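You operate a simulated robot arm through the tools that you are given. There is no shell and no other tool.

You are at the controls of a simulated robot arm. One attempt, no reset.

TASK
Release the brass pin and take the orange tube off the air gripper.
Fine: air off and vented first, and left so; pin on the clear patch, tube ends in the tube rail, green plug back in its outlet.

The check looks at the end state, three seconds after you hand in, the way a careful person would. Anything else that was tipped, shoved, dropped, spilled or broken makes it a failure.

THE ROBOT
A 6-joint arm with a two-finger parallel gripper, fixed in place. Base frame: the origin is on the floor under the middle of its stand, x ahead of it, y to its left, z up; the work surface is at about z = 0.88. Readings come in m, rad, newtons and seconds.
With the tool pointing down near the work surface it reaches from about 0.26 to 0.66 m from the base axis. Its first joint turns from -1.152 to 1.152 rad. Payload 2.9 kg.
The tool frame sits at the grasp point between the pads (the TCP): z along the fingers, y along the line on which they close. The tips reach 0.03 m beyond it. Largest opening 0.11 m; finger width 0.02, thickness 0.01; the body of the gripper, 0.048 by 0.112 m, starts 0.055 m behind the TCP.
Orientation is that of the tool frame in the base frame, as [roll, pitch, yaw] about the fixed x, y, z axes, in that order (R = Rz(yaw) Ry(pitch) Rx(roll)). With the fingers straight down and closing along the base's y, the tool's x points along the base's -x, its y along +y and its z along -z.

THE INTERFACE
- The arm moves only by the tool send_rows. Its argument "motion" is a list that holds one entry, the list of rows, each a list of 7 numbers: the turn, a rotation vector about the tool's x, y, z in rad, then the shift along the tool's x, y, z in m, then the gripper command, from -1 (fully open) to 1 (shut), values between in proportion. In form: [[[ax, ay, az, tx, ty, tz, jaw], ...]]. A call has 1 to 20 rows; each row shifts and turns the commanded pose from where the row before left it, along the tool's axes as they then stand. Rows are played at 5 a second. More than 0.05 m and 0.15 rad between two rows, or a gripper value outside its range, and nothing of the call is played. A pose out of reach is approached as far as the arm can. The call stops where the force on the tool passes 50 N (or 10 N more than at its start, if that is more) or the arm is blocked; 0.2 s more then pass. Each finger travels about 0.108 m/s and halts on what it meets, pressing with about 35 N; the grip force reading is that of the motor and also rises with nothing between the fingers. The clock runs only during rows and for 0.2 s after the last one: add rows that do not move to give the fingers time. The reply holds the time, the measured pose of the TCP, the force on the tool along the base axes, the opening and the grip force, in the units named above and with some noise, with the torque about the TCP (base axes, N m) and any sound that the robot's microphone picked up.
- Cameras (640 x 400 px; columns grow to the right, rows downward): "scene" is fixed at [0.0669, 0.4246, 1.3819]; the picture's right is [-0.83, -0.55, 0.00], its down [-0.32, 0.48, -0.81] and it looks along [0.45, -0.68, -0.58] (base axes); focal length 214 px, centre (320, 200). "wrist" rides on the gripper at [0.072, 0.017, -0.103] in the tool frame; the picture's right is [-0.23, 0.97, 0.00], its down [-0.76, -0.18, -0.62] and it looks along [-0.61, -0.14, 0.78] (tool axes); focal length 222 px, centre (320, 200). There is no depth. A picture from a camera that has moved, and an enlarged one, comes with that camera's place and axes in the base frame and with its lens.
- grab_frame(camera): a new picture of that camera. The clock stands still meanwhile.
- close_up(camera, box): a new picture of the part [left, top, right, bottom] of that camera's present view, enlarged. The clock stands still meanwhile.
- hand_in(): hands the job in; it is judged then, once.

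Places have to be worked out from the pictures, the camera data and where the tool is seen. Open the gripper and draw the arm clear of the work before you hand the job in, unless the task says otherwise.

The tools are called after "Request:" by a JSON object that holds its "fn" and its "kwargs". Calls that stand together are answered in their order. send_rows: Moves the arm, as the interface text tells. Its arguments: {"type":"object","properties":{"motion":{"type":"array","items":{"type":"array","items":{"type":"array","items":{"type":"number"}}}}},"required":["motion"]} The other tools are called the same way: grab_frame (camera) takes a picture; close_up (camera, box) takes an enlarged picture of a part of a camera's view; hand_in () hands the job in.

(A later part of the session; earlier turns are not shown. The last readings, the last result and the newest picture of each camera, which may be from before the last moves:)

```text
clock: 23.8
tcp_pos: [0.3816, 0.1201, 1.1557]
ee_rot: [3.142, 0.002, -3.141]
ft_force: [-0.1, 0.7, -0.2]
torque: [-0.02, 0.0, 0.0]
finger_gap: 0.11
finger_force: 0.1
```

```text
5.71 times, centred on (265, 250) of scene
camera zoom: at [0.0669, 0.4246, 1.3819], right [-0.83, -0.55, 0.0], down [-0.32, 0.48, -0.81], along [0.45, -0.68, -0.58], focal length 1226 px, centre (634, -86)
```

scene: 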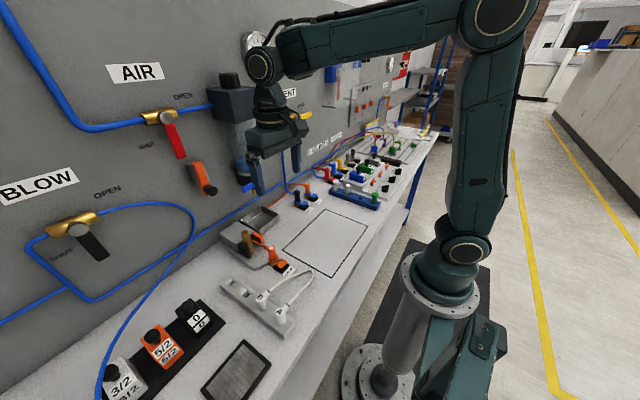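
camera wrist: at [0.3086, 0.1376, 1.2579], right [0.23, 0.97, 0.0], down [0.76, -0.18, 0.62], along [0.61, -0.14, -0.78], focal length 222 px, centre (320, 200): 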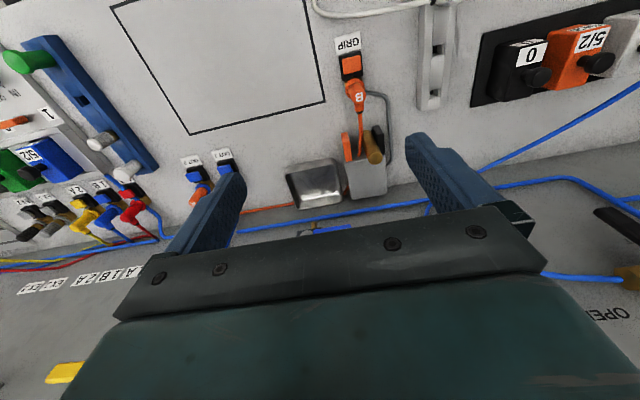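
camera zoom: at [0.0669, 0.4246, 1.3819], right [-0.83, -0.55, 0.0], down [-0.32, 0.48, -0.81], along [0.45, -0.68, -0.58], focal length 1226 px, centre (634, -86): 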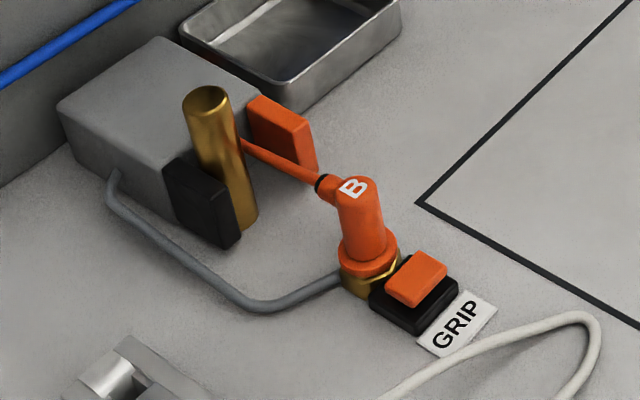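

The pin top triangulates to (0.4745, 0.179, 0.970), it stands upright, and the orange jaw has opened away from it. The orange hand-lever knob sticks out at about (0.533, 0.204, 1.094), so I'll tilt the tool by about 0.35 rad to keep the wrist clear of it. Next I'll move closer for a look.

Request:
{"fn": "send_rows", "kwargs": {"motion": [[[0, -0.117, 0, 0, 0, 0, -1], [0, -0.117, 0, 0, 0, 0, -1], [0, -0.117, 0, 0, 0, 0, -1], [0, 0, 0, -0.0011, 0.0197, 0.0341, -1], [0, 0, 0, -0.0011, 0.0197, 0.0341, -1], [0, 0, 0, -0.0011, 0.0197, 0.0341, -1], [0, 0, 0, 0, 0, 0, -1]]]}}

Request:
{"fn": "grab_frame", "kwargs": {"camera": "wrist"}}

Request:
{"fn": "grab_frame", "kwargs": {"camera": "scene"}}

Request:
{"fn": "close_up", "kwargs": {"camera": "wrist", "box": [220, 40, 420, 200]}}

```text
clock: 25.4
tcp_pos: [0.4192, 0.1795, 1.0641]
ee_rot: [-3.141, 0.353, -3.141]
ft_force: [-0.7, -0.4, 0.3]
torque: [0.04, 0.0, 0.01]
finger_gap: 0.1101
finger_force: 0.1
```

```text
taken
camera wrist: at [0.3162, 0.1973, 1.1348], right [0.21, 0.97, 0.08], down [0.5, -0.18, 0.85], along [0.84, -0.14, -0.52], focal length 222 px, centre (320, 200)
```

wrist: 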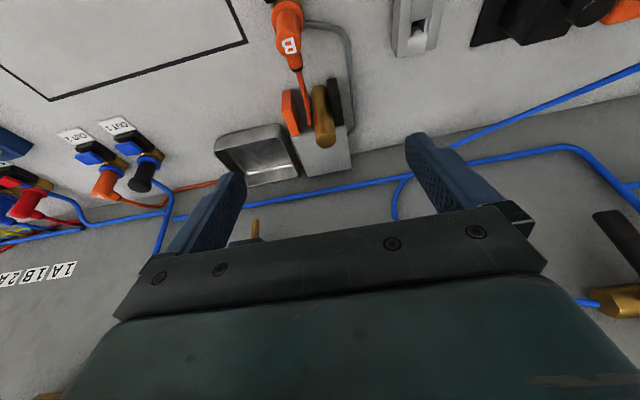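

```text
taken
```

scene: 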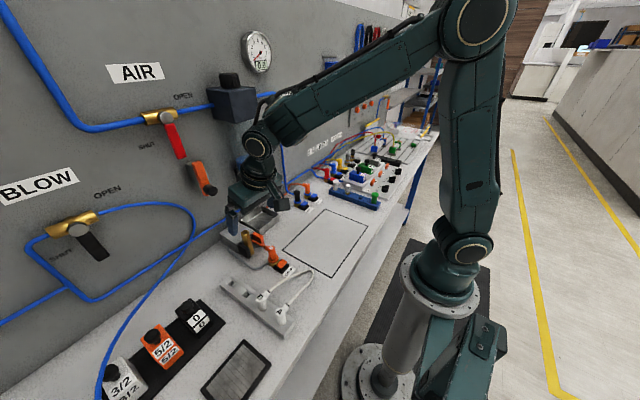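

```text
2.50 times, centred on (320, 120) of wrist
camera zoom: at [0.3162, 0.1973, 1.1348], right [0.21, 0.97, 0.08], down [0.5, -0.18, 0.85], along [0.84, -0.14, -0.52], focal length 555 px, centre (320, 400)
```

zoom: 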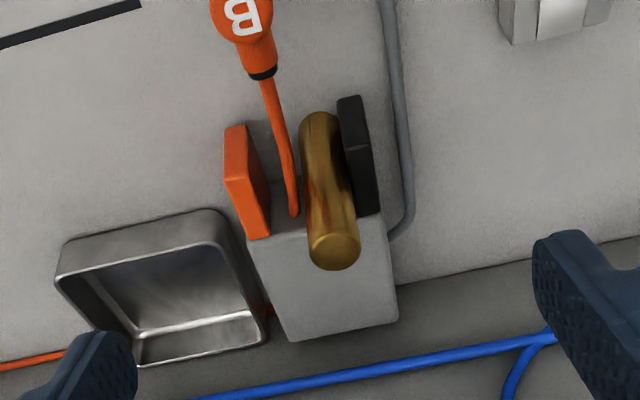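

The tube dips between the orange jaw and the pin at about z=0.931, and the jaw tops are near z=0.93. I'll grasp the pin near its top with the fingertips staying above z≈0.94, starting above it with a narrower opening to check centring.

Request:
{"fn": "send_rows", "kwargs": {"motion": [[[0, 0, 0, -0.02, 0.0008, 0.0255, -0.2], [0, 0, 0, -0.02, 0.0008, 0.0255, 0.0], [0, 0, 0, 0, 0, 0, 0.0], [0, 0, 0, 0, 0, 0, 0.0]]]}}

Request:
{"fn": "grab_frame", "kwargs": {"camera": "wrist"}}

Request:
{"fn": "close_up", "kwargs": {"camera": "scene", "box": [190, 170, 310, 280]}}

Request:
{"fn": "close_up", "kwargs": {"camera": "scene", "box": [130, 20, 330, 160]}}

```text
clock: 26.4
tcp_pos: [0.4752, 0.1824, 1.0269]
ee_rot: [-3.141, 0.354, -3.141]
ft_force: [0.9, 0.4, -0.1]
torque: [0.0, -0.01, -0.01]
finger_gap: 0.0548
finger_force: 0.0
```

```text
taken
camera wrist: at [0.3719, 0.1996, 1.0987], right [0.21, 0.97, 0.08], down [0.5, -0.18, 0.85], along [0.84, -0.14, -0.52], focal length 222 px, centre (320, 200)
```

wrist: 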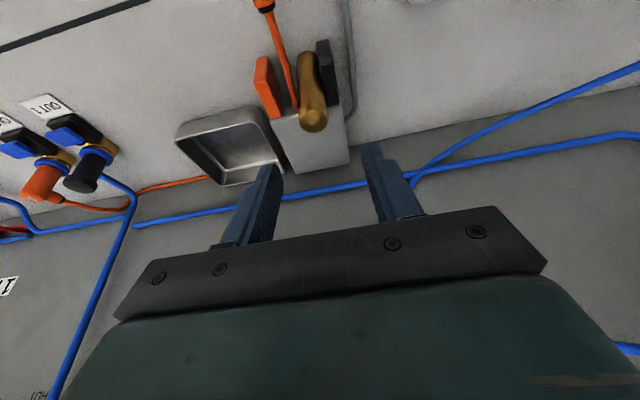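

```text
3.64 times, centred on (250, 225) of scene
camera zoom: at [0.0669, 0.4246, 1.3819], right [-0.83, -0.55, 0.0], down [-0.32, 0.48, -0.81], along [0.45, -0.68, -0.58], focal length 780 px, centre (574, 109)
```

zoom: 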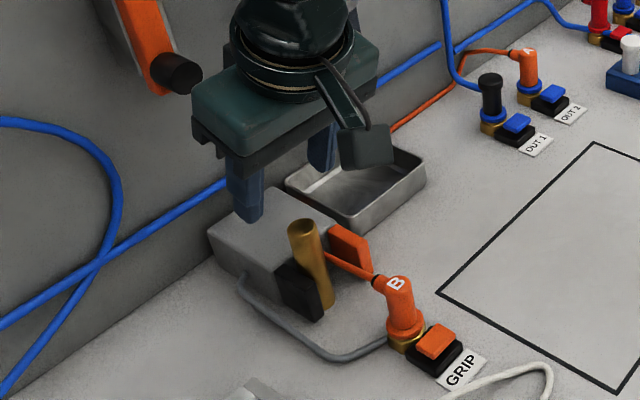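

```text
2.86 times, centred on (230, 90) of scene
camera zoom: at [0.0669, 0.4246, 1.3819], right [-0.83, -0.55, 0.0], down [-0.32, 0.48, -0.81], along [0.45, -0.68, -0.58], focal length 613 px, centre (577, 514)
```

zoom: 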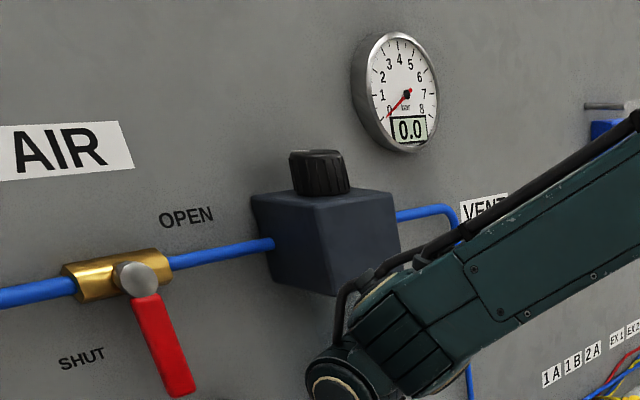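

The gauge now reads 0.0, AIR is shut and VENT is open. The pin projects to (0.472, 0.182), centred between the fingers, so I'll descend to TCP z≈0.973.

Request:
{"fn": "send_rows", "kwargs": {"motion": [[[0, 0, 0, 0.0078, 0, 0.0163, 0.0], [0, 0, 0, 0.0078, 0, 0.0163, 0.0], [0, 0, 0, 0.0078, 0, 0.0163, 0.0], [0, 0, 0, 0, 0, 0, 0.0]]]}}

Request:
{"fn": "close_up", "kwargs": {"camera": "wrist", "box": [220, 60, 420, 220]}}

Request:
{"fn": "close_up", "kwargs": {"camera": "scene", "box": [210, 190, 300, 280]}}

```text
clock: 27.4
tcp_pos: [0.4703, 0.1813, 0.9737]
ee_rot: [-3.142, 0.353, -3.141]
ft_force: [0.1, 0.3, 0.0]
torque: [0.04, 0.0, 0.01]
finger_gap: 0.0549
finger_force: 0.1
```

```text
2.50 times, centred on (320, 140) of wrist
camera zoom: at [0.367, 0.1982, 1.0443], right [0.21, 0.97, 0.08], down [0.5, -0.18, 0.85], along [0.84, -0.14, -0.53], focal length 555 px, centre (320, 350)
```

zoom: 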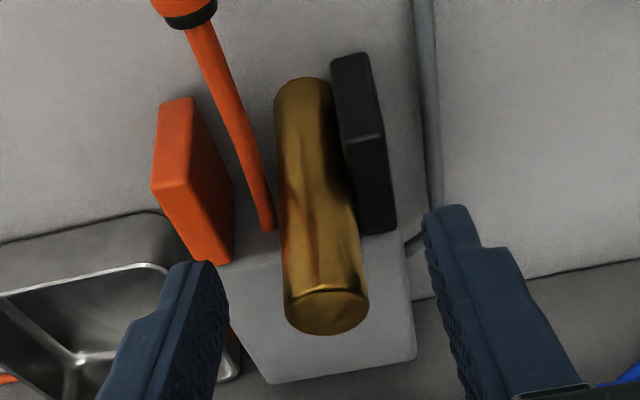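

```text
4.44 times, centred on (255, 235) of scene
camera zoom: at [0.0669, 0.4246, 1.3819], right [-0.83, -0.55, 0.0], down [-0.32, 0.48, -0.81], along [0.45, -0.68, -0.58], focal length 953 px, centre (609, 44)
```

zoom: 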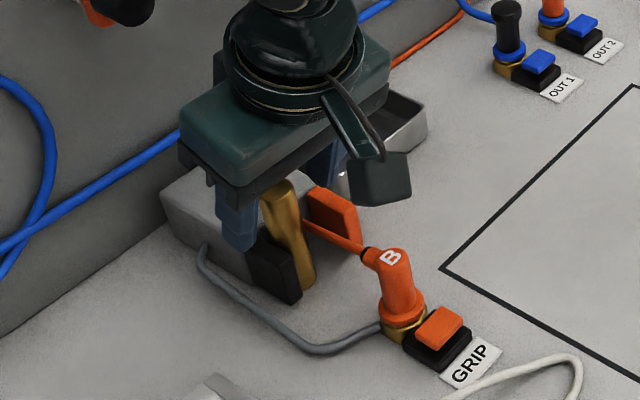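

The pin is centred within about 2 mm and the fingertips are above the jaws. I'll nudge 1.5 mm toward +y and close.

Request:
{"fn": "send_rows", "kwargs": {"motion": [[[0, 0, 0, 0, 0.0015, 0, 0.0], [0, 0, 0, 0, 0, 0, 0.4], [0, 0, 0, 0, 0, 0, 1], [0, 0, 0, 0, 0, 0, 1], [0, 0, 0, 0, 0, 0, 1]]]}}

Request:
{"fn": "close_up", "kwargs": {"camera": "wrist", "box": [220, 60, 420, 220]}}

```text
clock: 28.6
tcp_pos: [0.4703, 0.1811, 0.9745]
ee_rot: [3.141, 0.352, 3.138]
ft_force: [0.1, -5.2, 2.0]
torque: [-0.22, 0.0, -0.04]
finger_gap: 0.0207
finger_force: 35.3
```

```text
2.50 times, centred on (320, 140) of wrist
camera zoom: at [0.3665, 0.1991, 1.0444], right [0.21, 0.97, 0.08], down [0.5, -0.18, 0.85], along [0.84, -0.14, -0.52], focal length 555 px, centre (320, 350)
```

zoom: 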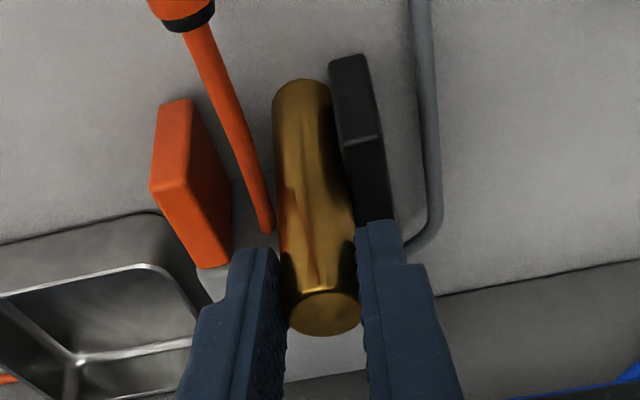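

The pin is gripped, with a 20.7 mm diameter. A small -y force shows it leaning on the black jaw, so I'll relieve that by 1.5 mm and lift straight up.

Request:
{"fn": "send_rows", "kwargs": {"motion": [[[0, 0, 0, -0.001, -0.0015, -0.0028, 1], [0, 0, 0, -0.0052, 0, -0.0141, 1], [0, 0, 0, -0.0103, 0, -0.0282, 1], [0, 0, 0, -0.0103, 0, -0.0282, 1], [0, 0, 0, -0.0103, 0, -0.0282, 1], [0, 0, 0, -0.0052, 0, -0.0141, 1], [0, 0, 0, 0, 0, 0, 1]]]}}

Request:
{"fn": "grab_frame", "kwargs": {"camera": "wrist"}}

Request:
{"fn": "grab_frame", "kwargs": {"camera": "scene"}}

```text
clock: 30.2
tcp_pos: [0.4691, 0.1816, 1.0963]
ee_rot: [3.141, 0.352, -3.141]
ft_force: [0.1, 0.4, -1.3]
torque: [-0.01, 0.01, -0.01]
finger_gap: 0.0205
finger_force: 35.2
```

```text
taken
camera wrist: at [0.3661, 0.1985, 1.167], right [0.21, 0.97, 0.08], down [0.5, -0.18, 0.85], along [0.84, -0.14, -0.52], focal length 222 px, centre (320, 200)
```

wrist: 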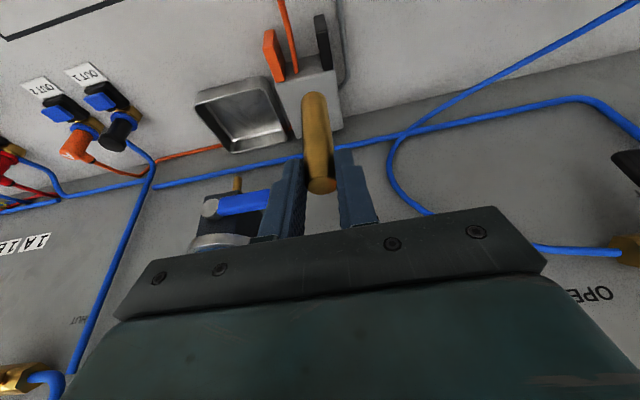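

```text
taken
```

scene: 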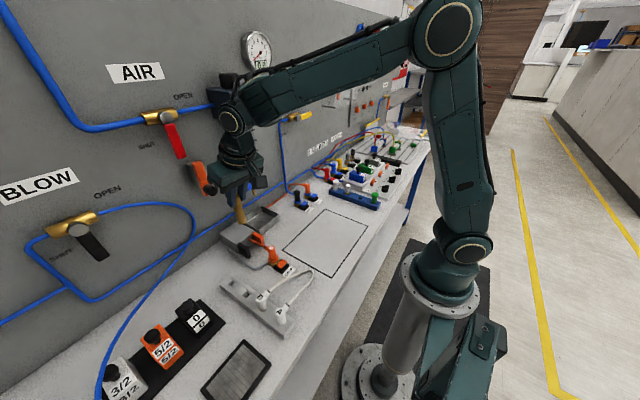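

The pin is clear of the jaws. I'll carry it over to the clear patch at about (0.345, -0.02), keeping the same tilt so it stays vertical.

Request:
{"fn": "send_rows", "kwargs": {"motion": [[[0, 0, 0, 0.0194, -0.0336, -0.0071, 1], [0, 0, 0, 0.0194, -0.0336, -0.0071, 1], [0, 0, 0, 0.0194, -0.0336, -0.0071, 1], [0, 0, 0, 0.0194, -0.0336, -0.0071, 1], [0, 0, 0, 0.0194, -0.0336, -0.0071, 1], [0, 0, 0, 0.0194, -0.0336, -0.0071, 1], [0, 0, 0, 0.0091, 0, 0.0249, 1], [0, 0, 0, 0.0091, 0, 0.0249, 1], [0, 0, 0, 0.0091, 0, 0.0249, 1], [0, 0, 0, 0, 0, 0, 1]]]}}

Request:
{"fn": "grab_frame", "kwargs": {"camera": "wrist"}}

Request:
{"fn": "close_up", "kwargs": {"camera": "scene", "box": [240, 150, 400, 300]}}

```text
clock: 32.4
tcp_pos: [0.3471, -0.0209, 1.0165]
ee_rot: [-3.141, 0.353, 3.141]
ft_force: [-0.6, 0.1, -1.2]
torque: [0.03, 0.04, -0.01]
finger_gap: 0.0208
finger_force: 35.2
```

```text
taken
camera wrist: at [0.2437, -0.0041, 1.0871], right [0.21, 0.97, 0.08], down [0.5, -0.18, 0.85], along [0.84, -0.14, -0.53], focal length 222 px, centre (320, 200)
```

wrist: 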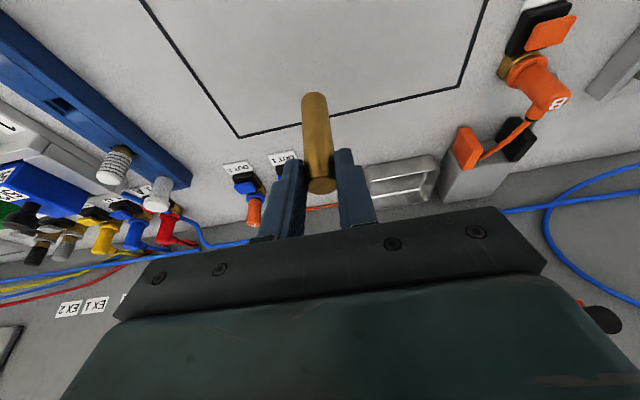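

```text
2.67 times, centred on (320, 225) of scene
camera zoom: at [0.0669, 0.4246, 1.3819], right [-0.83, -0.55, 0.0], down [-0.32, 0.48, -0.81], along [0.45, -0.68, -0.58], focal length 572 px, centre (320, 133)
```

zoom: 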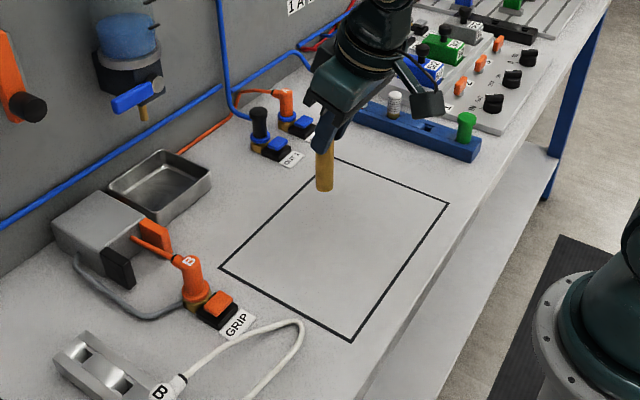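

The pin's foot is about 4 cm above the patch. I'll lower it with a slight shift toward the middle, then go in small steps until touchdown.

Request:
{"fn": "send_rows", "kwargs": {"motion": [[[0, 0, 0, 0.0156, 0, 0.0135, 1], [0, 0, 0, 0.0156, 0, 0.0135, 1], [0, 0, 0, 0.001, 0, 0.0028, 1], [0, 0, 0, 0.0007, 0, 0.0019, 1], [0, 0, 0, 0, 0, 0, 1]]]}}

Request:
{"fn": "grab_frame", "kwargs": {"camera": "wrist"}}

Request:
{"fn": "close_up", "kwargs": {"camera": "scene", "box": [280, 170, 380, 260]}}

```text
clock: 33.6
tcp_pos: [0.3257, -0.0196, 0.9748]
ee_rot: [-3.141, 0.351, 3.14]
ft_force: [0.0, -0.5, -0.6]
torque: [-0.03, -0.04, -0.03]
finger_gap: 0.0206
finger_force: 34.9
```

```text
taken
camera wrist: at [0.2223, -0.0033, 1.0461], right [0.21, 0.97, 0.08], down [0.5, -0.18, 0.85], along [0.84, -0.14, -0.53], focal length 222 px, centre (320, 200)
```

wrist: 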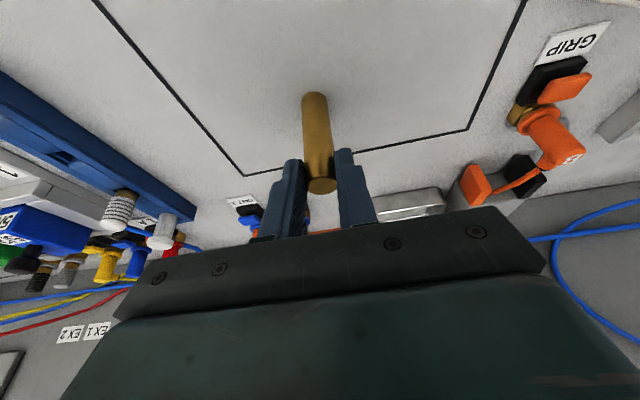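

```text
4.44 times, centred on (330, 215) of scene
camera zoom: at [0.0669, 0.4246, 1.3819], right [-0.83, -0.55, 0.0], down [-0.32, 0.48, -0.81], along [0.45, -0.68, -0.58], focal length 953 px, centre (276, 133)
```

zoom: 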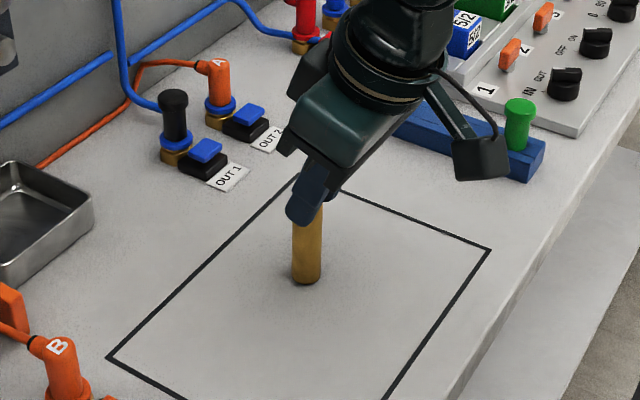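

The foot is nearly on the bench, with little force yet. I'll step down a millimetre at a time.

Request:
{"fn": "send_rows", "kwargs": {"motion": [[[0, 0, 0, 0.0003, 0, 0.0009, 1], [0, 0, 0, 0, 0, 0, 1]]]}}

Request:
{"fn": "send_rows", "kwargs": {"motion": [[[0, 0, 0, 0.0003, 0, 0.0009, 1], [0, 0, 0, 0, 0, 0, 1]]]}}

Request:
{"fn": "send_rows", "kwargs": {"motion": [[[0, 0, 0, 0.0003, 0, 0.0009, 1], [0, 0, 0, 0, 0, 0, 1]]]}}

```text
clock: 34.2
tcp_pos: [0.3264, -0.0216, 0.9742]
ee_rot: [-3.141, 0.353, -3.141]
ft_force: [0.2, 0.5, -1.6]
torque: [-0.02, -0.03, -0.01]
finger_gap: 0.0203
finger_force: 34.8
```

```text
clock: 34.8
tcp_pos: [0.3266, -0.0209, 0.9731]
ee_rot: [3.141, 0.353, 3.141]
ft_force: [0.1, 0.1, -1.3]
torque: [0.0, 0.01, 0.01]
finger_gap: 0.0206
finger_force: 35.0
```

```text
clock: 35.4
tcp_pos: [0.3262, -0.0211, 0.9749]
ee_rot: [3.14, 0.355, -3.141]
ft_force: [-5.6, -0.3, 16.5]
torque: [-0.09, 0.37, 0.0]
finger_gap: 0.0205
finger_force: 35.1
```

The pin has touched down with 16 N. I'll relax by half a millimetre, open the fingers and retreat along the tool axis.

Request:
{"fn": "send_rows", "kwargs": {"motion": [[[0, 0, 0, -0.0002, 0, -0.0006, 1], [0, 0, 0, 0, 0, 0, 0.4], [0, 0, 0, 0, 0, 0, 0.2], [0, 0, 0, 0, 0, 0, 0.0], [0, 0, 0, -0.003, 0, -0.01, 0.0], [0, 0, 0, -0.0052, 0, -0.0141, 0.0], [0, 0, 0, -0.0103, 0, -0.0282, 0.0], [0, 0, 0, -0.0103, 0, -0.0282, 0.0], [0, 0, 0, -0.0103, 0, -0.0282, 0.0], [0, 0, 0, 0, 0, 0, 0.0]]]}}

Request:
{"fn": "grab_frame", "kwargs": {"camera": "wrist"}}

Request:
{"fn": "close_up", "kwargs": {"camera": "scene", "box": [260, 170, 380, 280]}}

```text
clock: 37.6
tcp_pos: [0.3247, -0.0206, 1.0901]
ee_rot: [-3.141, 0.353, 3.141]
ft_force: [-0.2, 0.9, -0.8]
torque: [0.02, 0.01, 0.02]
finger_gap: 0.055
finger_force: 0.1
```

```text
taken
camera wrist: at [0.221, -0.0031, 1.1611], right [0.21, 0.97, 0.08], down [0.5, -0.18, 0.85], along [0.84, -0.14, -0.53], focal length 222 px, centre (320, 200)
```

wrist: 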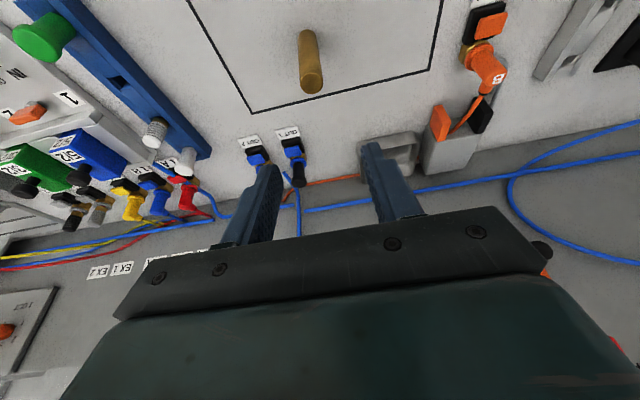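

```text
3.64 times, centred on (320, 225) of scene
camera zoom: at [0.0669, 0.4246, 1.3819], right [-0.83, -0.55, 0.0], down [-0.32, 0.48, -0.81], along [0.45, -0.68, -0.58], focal length 780 px, centre (320, 109)
```

zoom: 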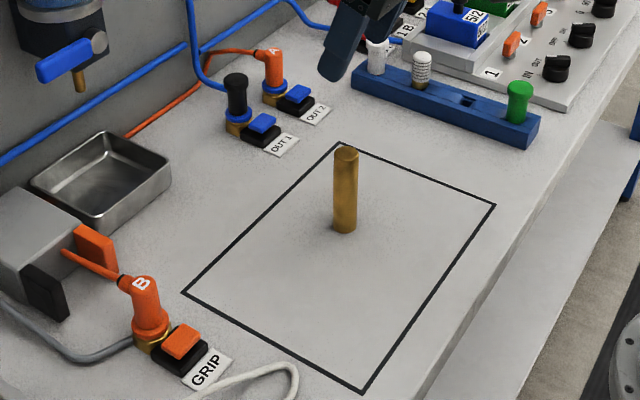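

The pin stands upright inside the clear patch. Next I'll look closely at the GRIP port and the tube rail from above.

Request:
{"fn": "send_rows", "kwargs": {"motion": [[[0, 0.1177, 0, 0, 0, 0, 0], [0, 0.1177, 0, 0, 0, 0, 0], [0, 0.1177, 0, 0, 0, 0, 0], [0, 0, 0, -0.0025, 0.04, 0.0017, 0], [0, 0, 0, -0.0025, 0.04, 0.0017, 0], [0, 0, 0, -0.0025, 0.04, 0.0017, 0], [0, 0, 0, -0.0025, 0.04, 0.0017, 0], [0, 0, 0, -0.0025, 0.04, 0.0017, 0], [0, 0, 0, -0.0025, 0.04, 0.0017, 0], [0, 0, 0, 0, 0, 0, 0]]]}}

Request:
{"fn": "grab_frame", "kwargs": {"camera": "wrist"}}

Request:
{"fn": "close_up", "kwargs": {"camera": "wrist", "box": [260, 0, 420, 100]}}

Request:
{"fn": "close_up", "kwargs": {"camera": "wrist", "box": [160, 0, 320, 100]}}

```text
clock: 39.8
tcp_pos: [0.341, 0.2209, 1.0788]
ee_rot: [3.141, -0.002, 3.14]
ft_force: [-0.6, -0.8, -0.4]
torque: [-0.01, 0.04, -0.01]
finger_gap: 0.0549
finger_force: 0.1
```

```text
taken
camera wrist: at [0.2683, 0.2382, 1.1811], right [0.23, 0.97, 0.0], down [0.76, -0.18, 0.62], along [0.61, -0.14, -0.78], focal length 222 px, centre (320, 200)
```

wrist: 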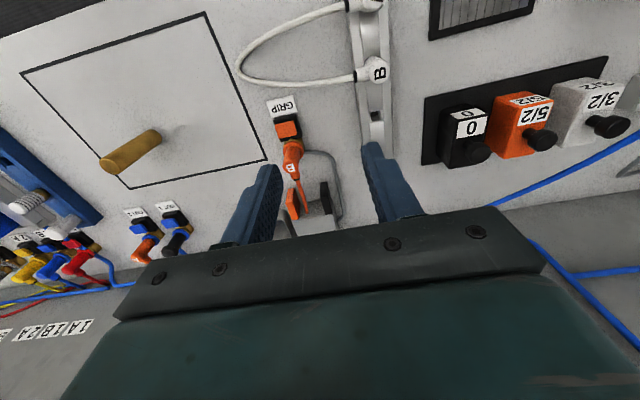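

```text
4.00 times, centred on (340, 50) of wrist
camera zoom: at [0.2683, 0.2382, 1.1811], right [0.23, 0.97, 0.0], down [0.76, -0.18, 0.62], along [0.61, -0.14, -0.78], focal length 888 px, centre (240, 800)
```

zoom: 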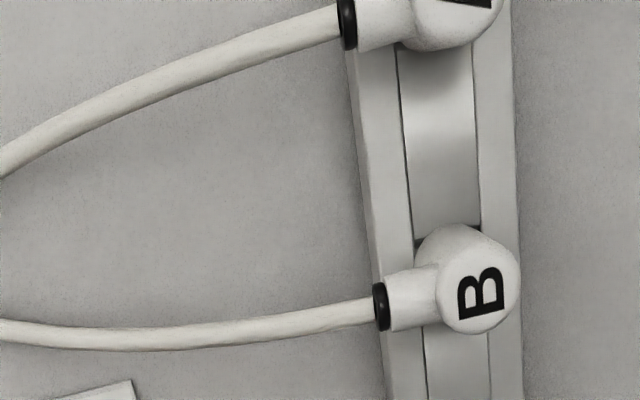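

```text
4.00 times, centred on (240, 50) of wrist
camera zoom: at [0.2683, 0.2382, 1.1811], right [0.23, 0.97, 0.0], down [0.76, -0.18, 0.62], along [0.61, -0.14, -0.78], focal length 888 px, centre (640, 800)
```

zoom: 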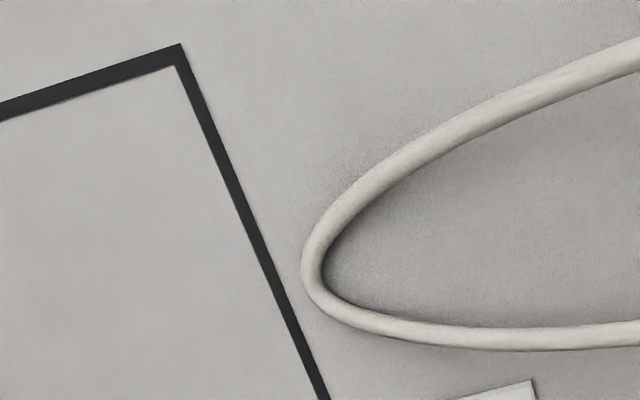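

I'll zoom in on the GRIP fitting and the two empty rail pockets.

Request:
{"fn": "close_up", "kwargs": {"camera": "wrist", "box": [250, 80, 370, 230]}}

Request:
{"fn": "close_up", "kwargs": {"camera": "wrist", "box": [340, 40, 440, 170]}}

Request:
{"fn": "close_up", "kwargs": {"camera": "scene", "box": [210, 260, 290, 320]}}

Request:
{"fn": "close_up", "kwargs": {"camera": "scene", "box": [245, 230, 305, 290]}}

```text
2.67 times, centred on (310, 155) of wrist
camera zoom: at [0.2683, 0.2382, 1.1811], right [0.23, 0.97, 0.0], down [0.76, -0.18, 0.62], along [0.61, -0.14, -0.78], focal length 592 px, centre (347, 320)
```

zoom: 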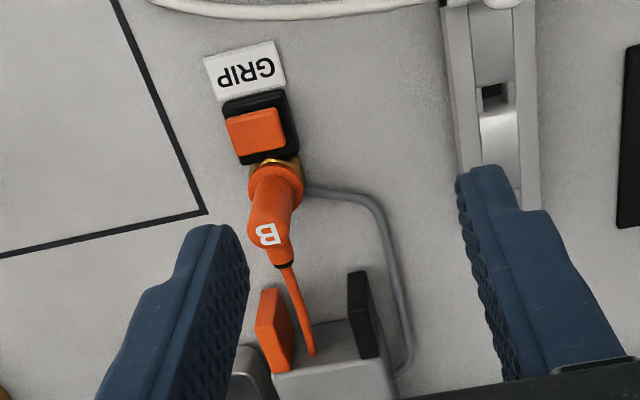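

```text
3.08 times, centred on (390, 105) of wrist
camera zoom: at [0.2683, 0.2382, 1.1811], right [0.23, 0.97, 0.0], down [0.76, -0.18, 0.62], along [0.61, -0.14, -0.78], focal length 684 px, centre (105, 492)
```

zoom: 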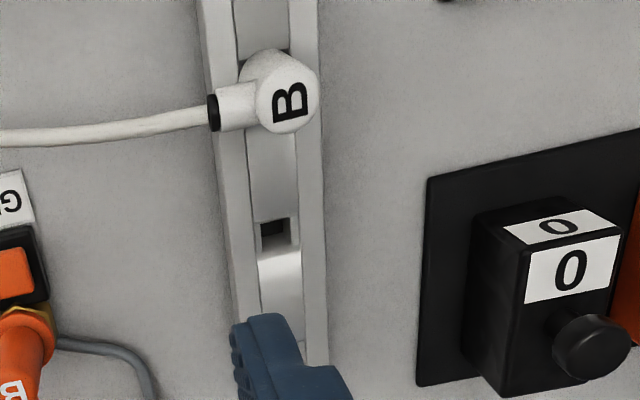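

```text
6.67 times, centred on (250, 290) of scene
camera zoom: at [0.0669, 0.4246, 1.3819], right [-0.83, -0.55, 0.0], down [-0.32, 0.48, -0.81], along [0.45, -0.68, -0.58], focal length 1430 px, centre (787, -400)
```

zoom: 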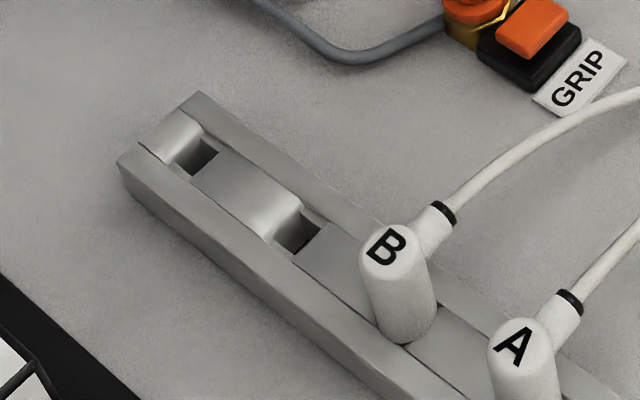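

```text
6.67 times, centred on (275, 260) of scene
camera zoom: at [0.0669, 0.4246, 1.3819], right [-0.83, -0.55, 0.0], down [-0.32, 0.48, -0.81], along [0.45, -0.68, -0.58], focal length 1430 px, centre (620, -200)
```

zoom: 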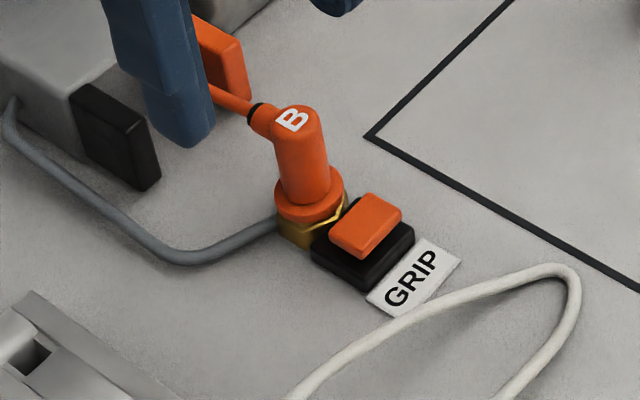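

The rail's empty pockets are near (0.373, 0.284) and (0.43, 0.284). The white ends sit upright in theirs with the tube exits facing -y. I'll move end A first so the tube isn't overstretched, so next I'll look closely at the OUT ports.

Request:
{"fn": "send_rows", "kwargs": {"motion": [[[0, -0.125, 0, 0, 0, 0, 0], [0, -0.125, 0, 0, 0, 0, 0], [0, 0, 0, -0.0112, -0.039, 0.0051, 0], [0, 0, 0, -0.0112, -0.039, 0.0051, 0], [0, 0, 0, -0.0112, -0.039, 0.0051, 0], [0, 0, 0, -0.0112, -0.039, 0.0051, 0], [0, 0, 0, -0.0112, -0.039, 0.0051, 0], [0, 0, 0, -0.0112, -0.039, 0.0051, 0], [0, 0, 0, -0.0112, -0.039, 0.0051, 0], [0, 0, 0, -0.0112, -0.039, 0.0051, 0], [0, 0, 0, -0.0112, -0.039, 0.0051, 0], [0, 0, 0, 0, 0, 0, 0]]]}}

Request:
{"fn": "grab_frame", "kwargs": {"camera": "wrist"}}

Request:
{"fn": "close_up", "kwargs": {"camera": "wrist", "box": [240, 40, 440, 180]}}

Request:
{"fn": "close_up", "kwargs": {"camera": "scene", "box": [270, 160, 350, 220]}}

```text
clock: 42.4
tcp_pos: [0.4482, -0.1317, 1.0582]
ee_rot: [-3.141, 0.25, -3.141]
ft_force: [0.2, 0.1, 0.7]
torque: [-0.03, 0.02, -0.01]
finger_gap: 0.0551
finger_force: 0.1
```

```text
taken
camera wrist: at [0.3533, -0.1149, 1.1391], right [0.22, 0.97, 0.06], down [0.58, -0.18, 0.79], along [0.78, -0.14, -0.61], focal length 222 px, centre (320, 200)
```

wrist: 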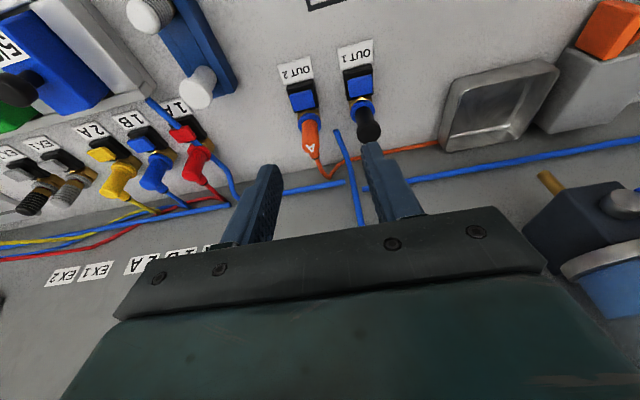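

```text
2.86 times, centred on (340, 110) of wrist
camera zoom: at [0.3533, -0.1149, 1.1391], right [0.22, 0.97, 0.06], down [0.58, -0.18, 0.79], along [0.78, -0.14, -0.61], focal length 635 px, centre (263, 457)
```

zoom: 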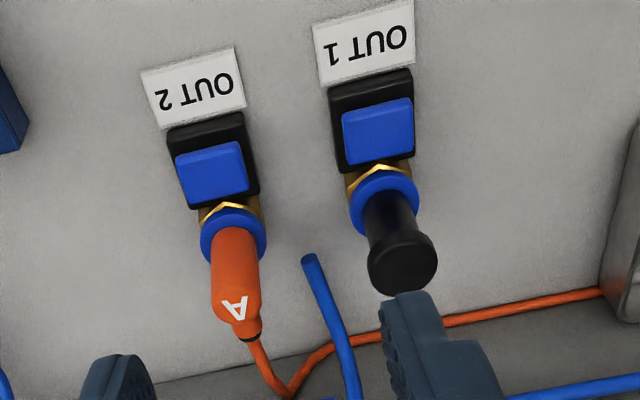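

```text
6.67 times, centred on (310, 190) of scene
camera zoom: at [0.0669, 0.4245, 1.3819], right [-0.83, -0.55, 0.0], down [-0.32, 0.48, -0.81], along [0.45, -0.68, -0.58], focal length 1430 px, centre (387, 267)
```

zoom: 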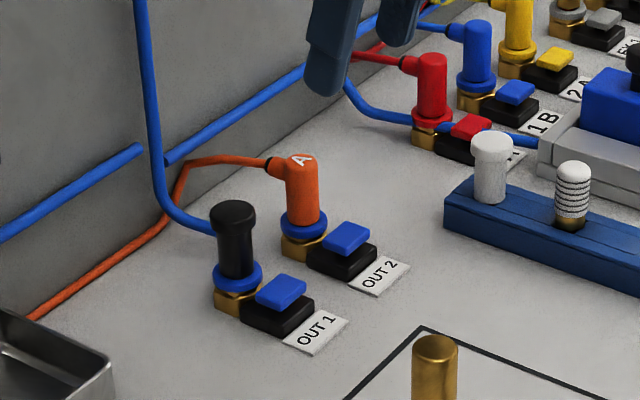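

End A's top is at about (0.509, -0.1485, 0.943), the collar is at about z=0.90, and the tube exits toward the wall. I'll come in above it with a narrow opening and check the alignment.

Request:
{"fn": "send_rows", "kwargs": {"motion": [[[0, 0, 0, -0.0228, -0.0084, 0.0254, 0.2], [0, 0, 0, -0.0228, -0.0084, 0.0254, 0.27], [0, 0, 0, 0, 0, 0, 0.27], [0, 0, 0, 0, 0, 0, 0.27]]]}}

Request:
{"fn": "close_up", "kwargs": {"camera": "wrist", "box": [220, 40, 420, 220]}}

Request:
{"fn": "close_up", "kwargs": {"camera": "scene", "box": [260, 120, 360, 220]}}

```text
clock: 43.4
tcp_pos: [0.504, -0.147, 1.0228]
ee_rot: [3.141, 0.251, -3.141]
ft_force: [0.6, -0.6, -0.7]
torque: [0.02, -0.03, 0.06]
finger_gap: 0.0401
finger_force: 0.1
```

```text
2.22 times, centred on (320, 130) of wrist
camera zoom: at [0.4088, -0.1298, 1.1025], right [0.22, 0.97, 0.06], down [0.58, -0.18, 0.79], along [0.78, -0.14, -0.61], focal length 494 px, centre (320, 356)
```

zoom: 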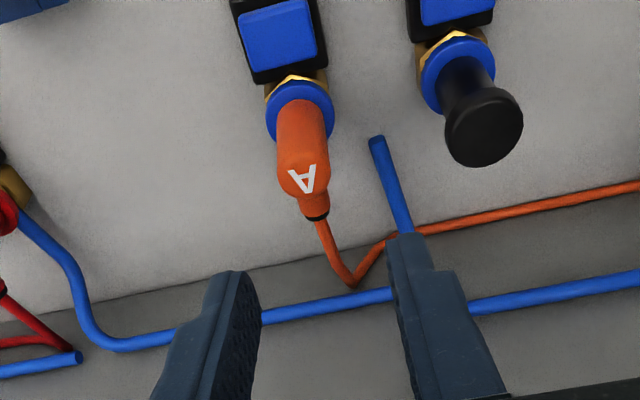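

```text
4.00 times, centred on (310, 170) of scene
camera zoom: at [0.0669, 0.4246, 1.3819], right [-0.83, -0.55, 0.0], down [-0.32, 0.48, -0.81], along [0.45, -0.68, -0.58], focal length 858 px, centre (360, 320)
```

zoom: 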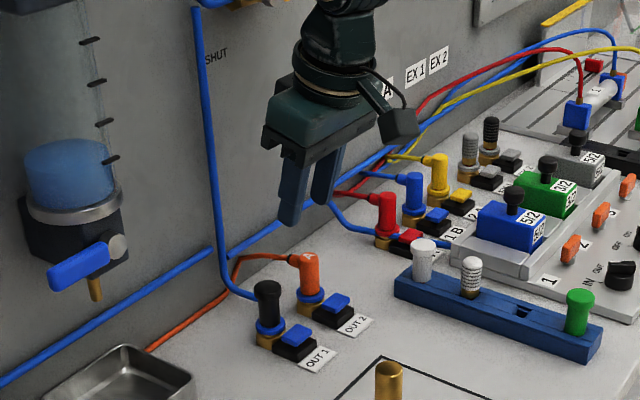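

A sits at (0.509, -0.149), well aligned. I'll descend to TCP z≈0.943.

Request:
{"fn": "send_rows", "kwargs": {"motion": [[[0, 0, 0, 0.0047, -0.0005, 0.0194, 0.27], [0, 0, 0, 0.0047, -0.0005, 0.0194, 0.27], [0, 0, 0, 0.0047, -0.0005, 0.0194, 0.27], [0, 0, 0, 0.0047, -0.0005, 0.0194, 0.27], [0, 0, 0, 0, 0, 0, 0.27]]]}}

Request:
{"fn": "close_up", "kwargs": {"camera": "wrist", "box": [220, 60, 420, 240]}}

Request:
{"fn": "close_up", "kwargs": {"camera": "scene", "box": [270, 150, 350, 220]}}

```text
clock: 44.6
tcp_pos: [0.5058, -0.1517, 0.9403]
ee_rot: [-3.14, 0.25, -3.141]
ft_force: [-0.3, -0.5, 0.4]
torque: [0.0, 0.0, 0.01]
finger_gap: 0.0403
finger_force: 0.1
```

```text
2.22 times, centred on (320, 150) of wrist
camera zoom: at [0.4111, -0.1334, 1.0215], right [0.22, 0.97, 0.06], down [0.58, -0.18, 0.79], along [0.78, -0.14, -0.61], focal length 494 px, centre (320, 311)
```

zoom: 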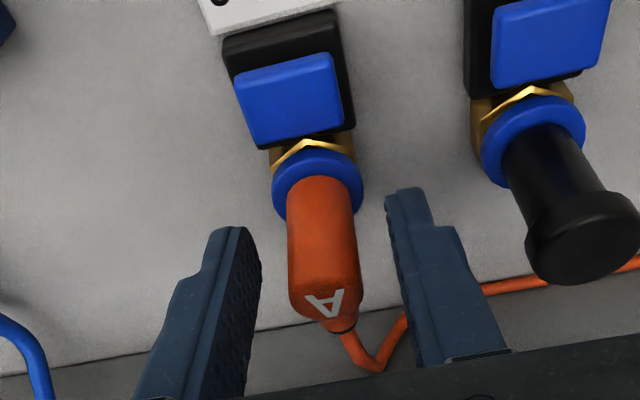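

```text
5.71 times, centred on (310, 185) of scene
camera zoom: at [0.0669, 0.4246, 1.3819], right [-0.83, -0.55, 0.0], down [-0.32, 0.48, -0.81], along [0.45, -0.68, -0.58], focal length 1226 px, centre (377, 286)
```

zoom: 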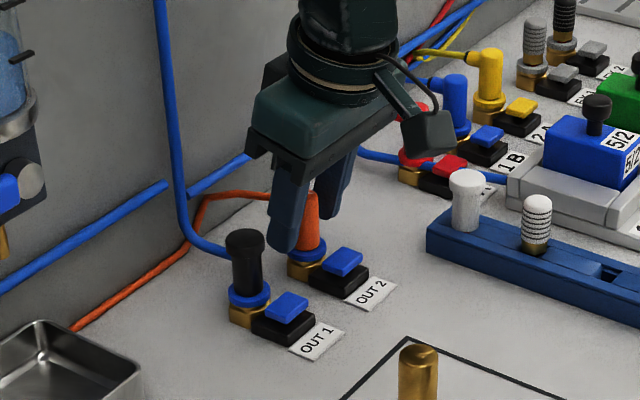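

A is centred between the fingers. I'll raise 2 mm to stay above the collar, then close.

Request:
{"fn": "send_rows", "kwargs": {"motion": [[[0, 0, 0, -0.0005, 0, -0.002, 0.27], [0, 0, 0, 0, 0, 0, 0.6], [0, 0, 0, 0, 0, 0, 1], [0, 0, 0, 0, 0, 0, 1], [0, 0, 0, 0, 0, 0, 1]]]}}

Request:
{"fn": "close_up", "kwargs": {"camera": "wrist", "box": [220, 60, 420, 240]}}

```text
clock: 45.8
tcp_pos: [0.5059, -0.1499, 0.9428]
ee_rot: [3.139, 0.248, -3.14]
ft_force: [0.0, 8.8, 0.2]
torque: [0.81, 0.02, 0.08]
finger_gap: 0.0182
finger_force: 35.4
```

```text
2.22 times, centred on (320, 150) of wrist
camera zoom: at [0.4114, -0.1331, 1.0239], right [0.22, 0.97, 0.06], down [0.59, -0.18, 0.79], along [0.78, -0.14, -0.61], focal length 494 px, centre (320, 311)
```

zoom: 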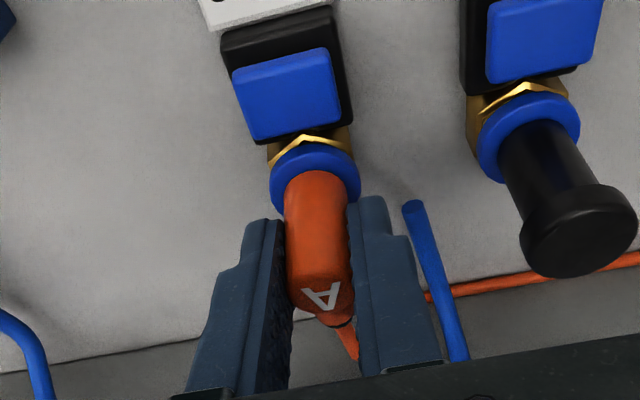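

End A is gripped at 18 mm, with an 8.8 N side load, so I'll shift 1.5 mm to +y to relieve it. Then I'll pull up gently and watch the force.

Request:
{"fn": "send_rows", "kwargs": {"motion": [[[0, 0, 0, 0, 0.0015, 0, 1], [0, 0, 0, -0.0005, 0, -0.0019, 1], [0, 0, 0, -0.0005, 0, -0.0019, 1], [0, 0, 0, 0, 0, 0, 1]]]}}

Request:
{"fn": "close_up", "kwargs": {"camera": "wrist", "box": [220, 60, 420, 240]}}

```text
clock: 46.8
tcp_pos: [0.5068, -0.1485, 0.9446]
ee_rot: [3.141, 0.245, 3.14]
ft_force: [3.8, -4.8, -26.1]
torque: [-0.39, -0.08, 0.0]
finger_gap: 0.0182
finger_force: 35.1
```

```text
2.22 times, centred on (320, 150) of wrist
camera zoom: at [0.4105, -0.1323, 1.0268], right [0.22, 0.97, 0.06], down [0.59, -0.18, 0.79], along [0.78, -0.14, -0.61], focal length 494 px, centre (320, 311)
```

zoom: 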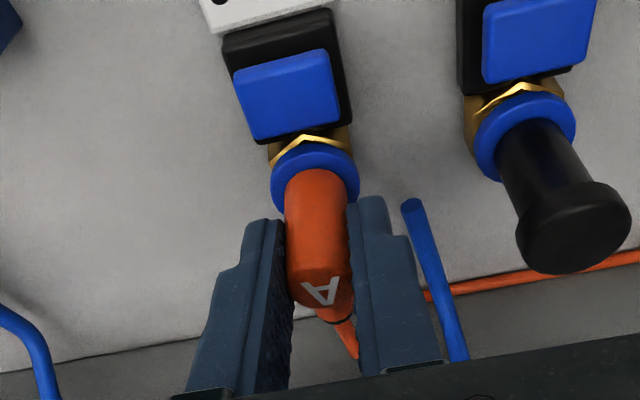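

The pull reached 26 N and A did not move, so it is latched rather than merely tight. The blue tab in front of the port looks like a release button. I'll stop pulling, let go and back out.

Request:
{"fn": "send_rows", "kwargs": {"motion": [[[0, 0, 0, 0.001, 0, 0.0036, 1], [0, 0, 0, 0, 0, 0, 0.6], [0, 0, 0, 0, 0, 0, 0.27], [0, 0, 0, 0, 0, 0, 0.27], [0, 0, 0, -0.0044, 0, -0.017, 0.27], [0, 0, 0, -0.0087, 0, -0.0339, 0.27], [0, 0, 0, -0.0044, 0, -0.017, 0.27], [0, 0, 0, 0.0388, 0, -0.0099, 1], [0, 0, 0, 0, 0, 0, 1], [0, 0, 0, 0, 0, 0, 1]]]}}

Request:
{"fn": "close_up", "kwargs": {"camera": "wrist", "box": [220, 40, 420, 220]}}

Request:
{"fn": "close_up", "kwargs": {"camera": "scene", "box": [270, 150, 350, 220]}}

```text
clock: 49.0
tcp_pos: [0.4682, -0.15, 1.0108]
ee_rot: [3.141, 0.249, 3.142]
ft_force: [-0.5, 0.9, 0.7]
torque: [-0.02, 0.03, 0.0]
finger_gap: 0.0
finger_force: 35.2
```

```text
2.22 times, centred on (320, 130) of wrist
camera zoom: at [0.3721, -0.1323, 1.0929], right [0.22, 0.97, 0.06], down [0.58, -0.18, 0.79], along [0.78, -0.14, -0.61], focal length 494 px, centre (320, 356)
```

zoom: 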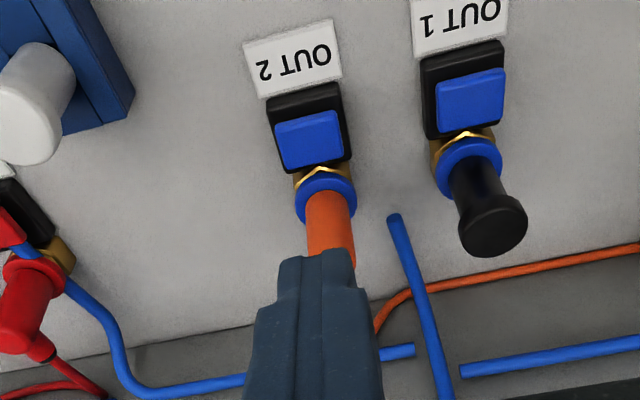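

```text
5.71 times, centred on (310, 185) of scene
camera zoom: at [0.0669, 0.4246, 1.3819], right [-0.83, -0.55, 0.0], down [-0.32, 0.48, -0.81], along [0.45, -0.68, -0.58], focal length 1226 px, centre (377, 286)
```

zoom: 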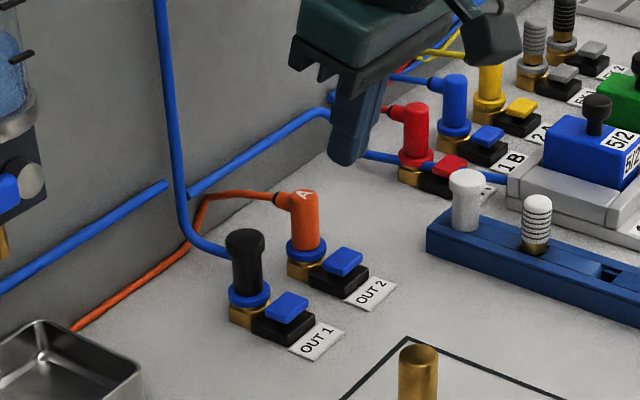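

A is still seated. The blue button's cap is at about (0.474, -0.148, 0.906). I'll press it with the closed fingertips, descending first to just above it.

Request:
{"fn": "send_rows", "kwargs": {"motion": [[[0, 0, 0, 0.0056, 0.0003, 0.0192, 1], [0, 0, 0, 0.0056, 0.0003, 0.0192, 1], [0, 0, 0, 0.0056, 0.0003, 0.0192, 1], [0, 0, 0, 0, 0, 0, 1]]]}}

Request:
{"fn": "close_up", "kwargs": {"camera": "wrist", "box": [220, 40, 420, 220]}}

Request:
{"fn": "close_up", "kwargs": {"camera": "scene", "box": [280, 160, 350, 220]}}

```text
clock: 50.0
tcp_pos: [0.4659, -0.1479, 0.9537]
ee_rot: [-3.141, 0.249, -3.14]
ft_force: [0.3, -0.4, 0.2]
torque: [0.01, 0.0, 0.02]
finger_gap: 0.0001
finger_force: 35.2
```

```text
2.22 times, centred on (320, 130) of wrist
camera zoom: at [0.3693, -0.1306, 1.0347], right [0.22, 0.97, 0.06], down [0.58, -0.18, 0.79], along [0.78, -0.14, -0.61], focal length 494 px, centre (320, 356)
```

zoom: 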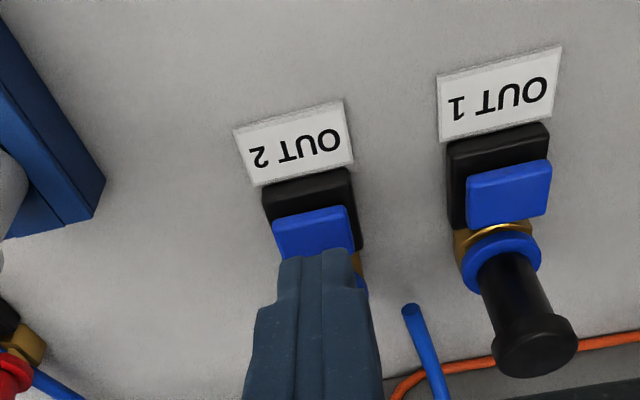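

```text
6.67 times, centred on (315, 190) of scene
camera zoom: at [0.0669, 0.4246, 1.3819], right [-0.83, -0.55, 0.0], down [-0.32, 0.48, -0.81], along [0.45, -0.68, -0.58], focal length 1430 px, centre (353, 267)
```

zoom: 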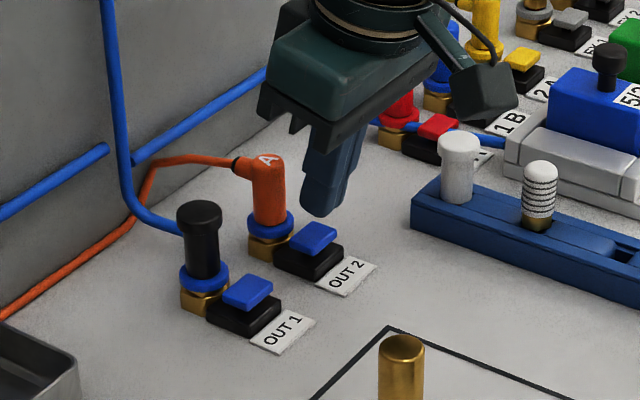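

The tip is about 2 cm above the cap and aligned with it. I'll lower it in small steps to press the button.

Request:
{"fn": "send_rows", "kwargs": {"motion": [[[0, 0, 0, 0.0025, 0, 0.0097, 1], [0, 0, 0, 0.0005, 0, 0.0019, 1], [0, 0, 0, 0.0005, 0, 0.0019, 1], [0, 0, 0, 0.0005, 0, 0.0019, 1]]]}}

Request:
{"fn": "close_up", "kwargs": {"camera": "scene", "box": [280, 160, 350, 220]}}

```text
clock: 51.0
tcp_pos: [0.4641, -0.1495, 0.938]
ee_rot: [-3.141, 0.247, -3.141]
ft_force: [0.1, 0.4, -0.2]
torque: [-0.01, 0.01, -0.01]
finger_gap: 0.0
finger_force: 34.9
```

```text
6.67 times, centred on (315, 190) of scene
camera zoom: at [0.0669, 0.4246, 1.3819], right [-0.83, -0.55, 0.0], down [-0.32, 0.48, -0.81], along [0.45, -0.68, -0.58], focal length 1430 px, centre (353, 267)
```

zoom: 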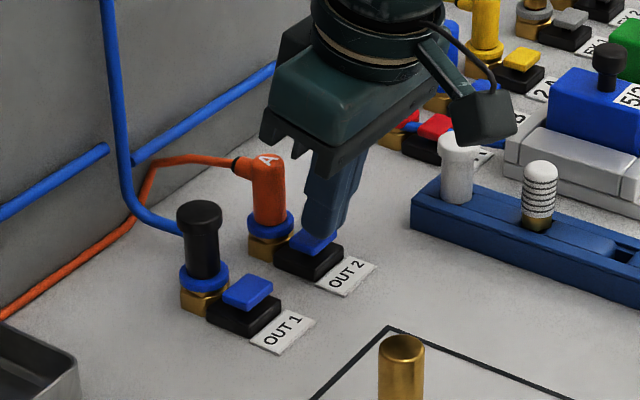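

Nearly touching the cap. I'll continue down 2 mm at a time, watching the force and listening for a click.

Request:
{"fn": "send_rows", "kwargs": {"motion": [[[0, 0, 0, 0.0005, 0, 0.0019, 1], [0, 0, 0, 0.0005, 0, 0.0019, 1], [0, 0, 0, 0, 0, 0, 1]]]}}

Request:
{"fn": "send_rows", "kwargs": {"motion": [[[0, 0, 0, 0.0005, 0, 0.0019, 1], [0, 0, 0, 0, 0, 0, 1]]]}}

Request:
{"fn": "close_up", "kwargs": {"camera": "scene", "box": [280, 160, 350, 220]}}

```text
clock: 51.8
tcp_pos: [0.4647, -0.1491, 0.9343]
ee_rot: [-3.141, 0.25, 3.14]
ft_force: [0.0, -0.1, 0.2]
torque: [0.01, 0.03, 0.0]
finger_gap: 0.0
finger_force: 34.9
```

```text
clock: 52.4
tcp_pos: [0.4639, -0.149, 0.9334]
ee_rot: [-3.14, 0.251, 3.141]
ft_force: [0.3, 0.2, 0.3]
torque: [-0.02, 0.04, 0.01]
finger_gap: 0.0001
finger_force: 35.2
```

```text
6.67 times, centred on (315, 190) of scene
camera zoom: at [0.0669, 0.4246, 1.3819], right [-0.83, -0.55, 0.0], down [-0.32, 0.48, -0.81], along [0.45, -0.68, -0.58], focal length 1430 px, centre (353, 267)
```

zoom: 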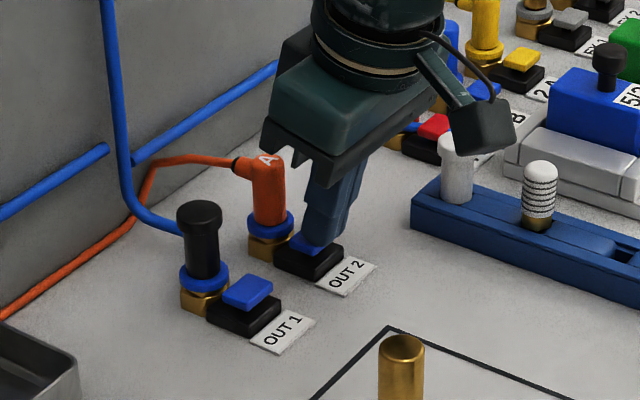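

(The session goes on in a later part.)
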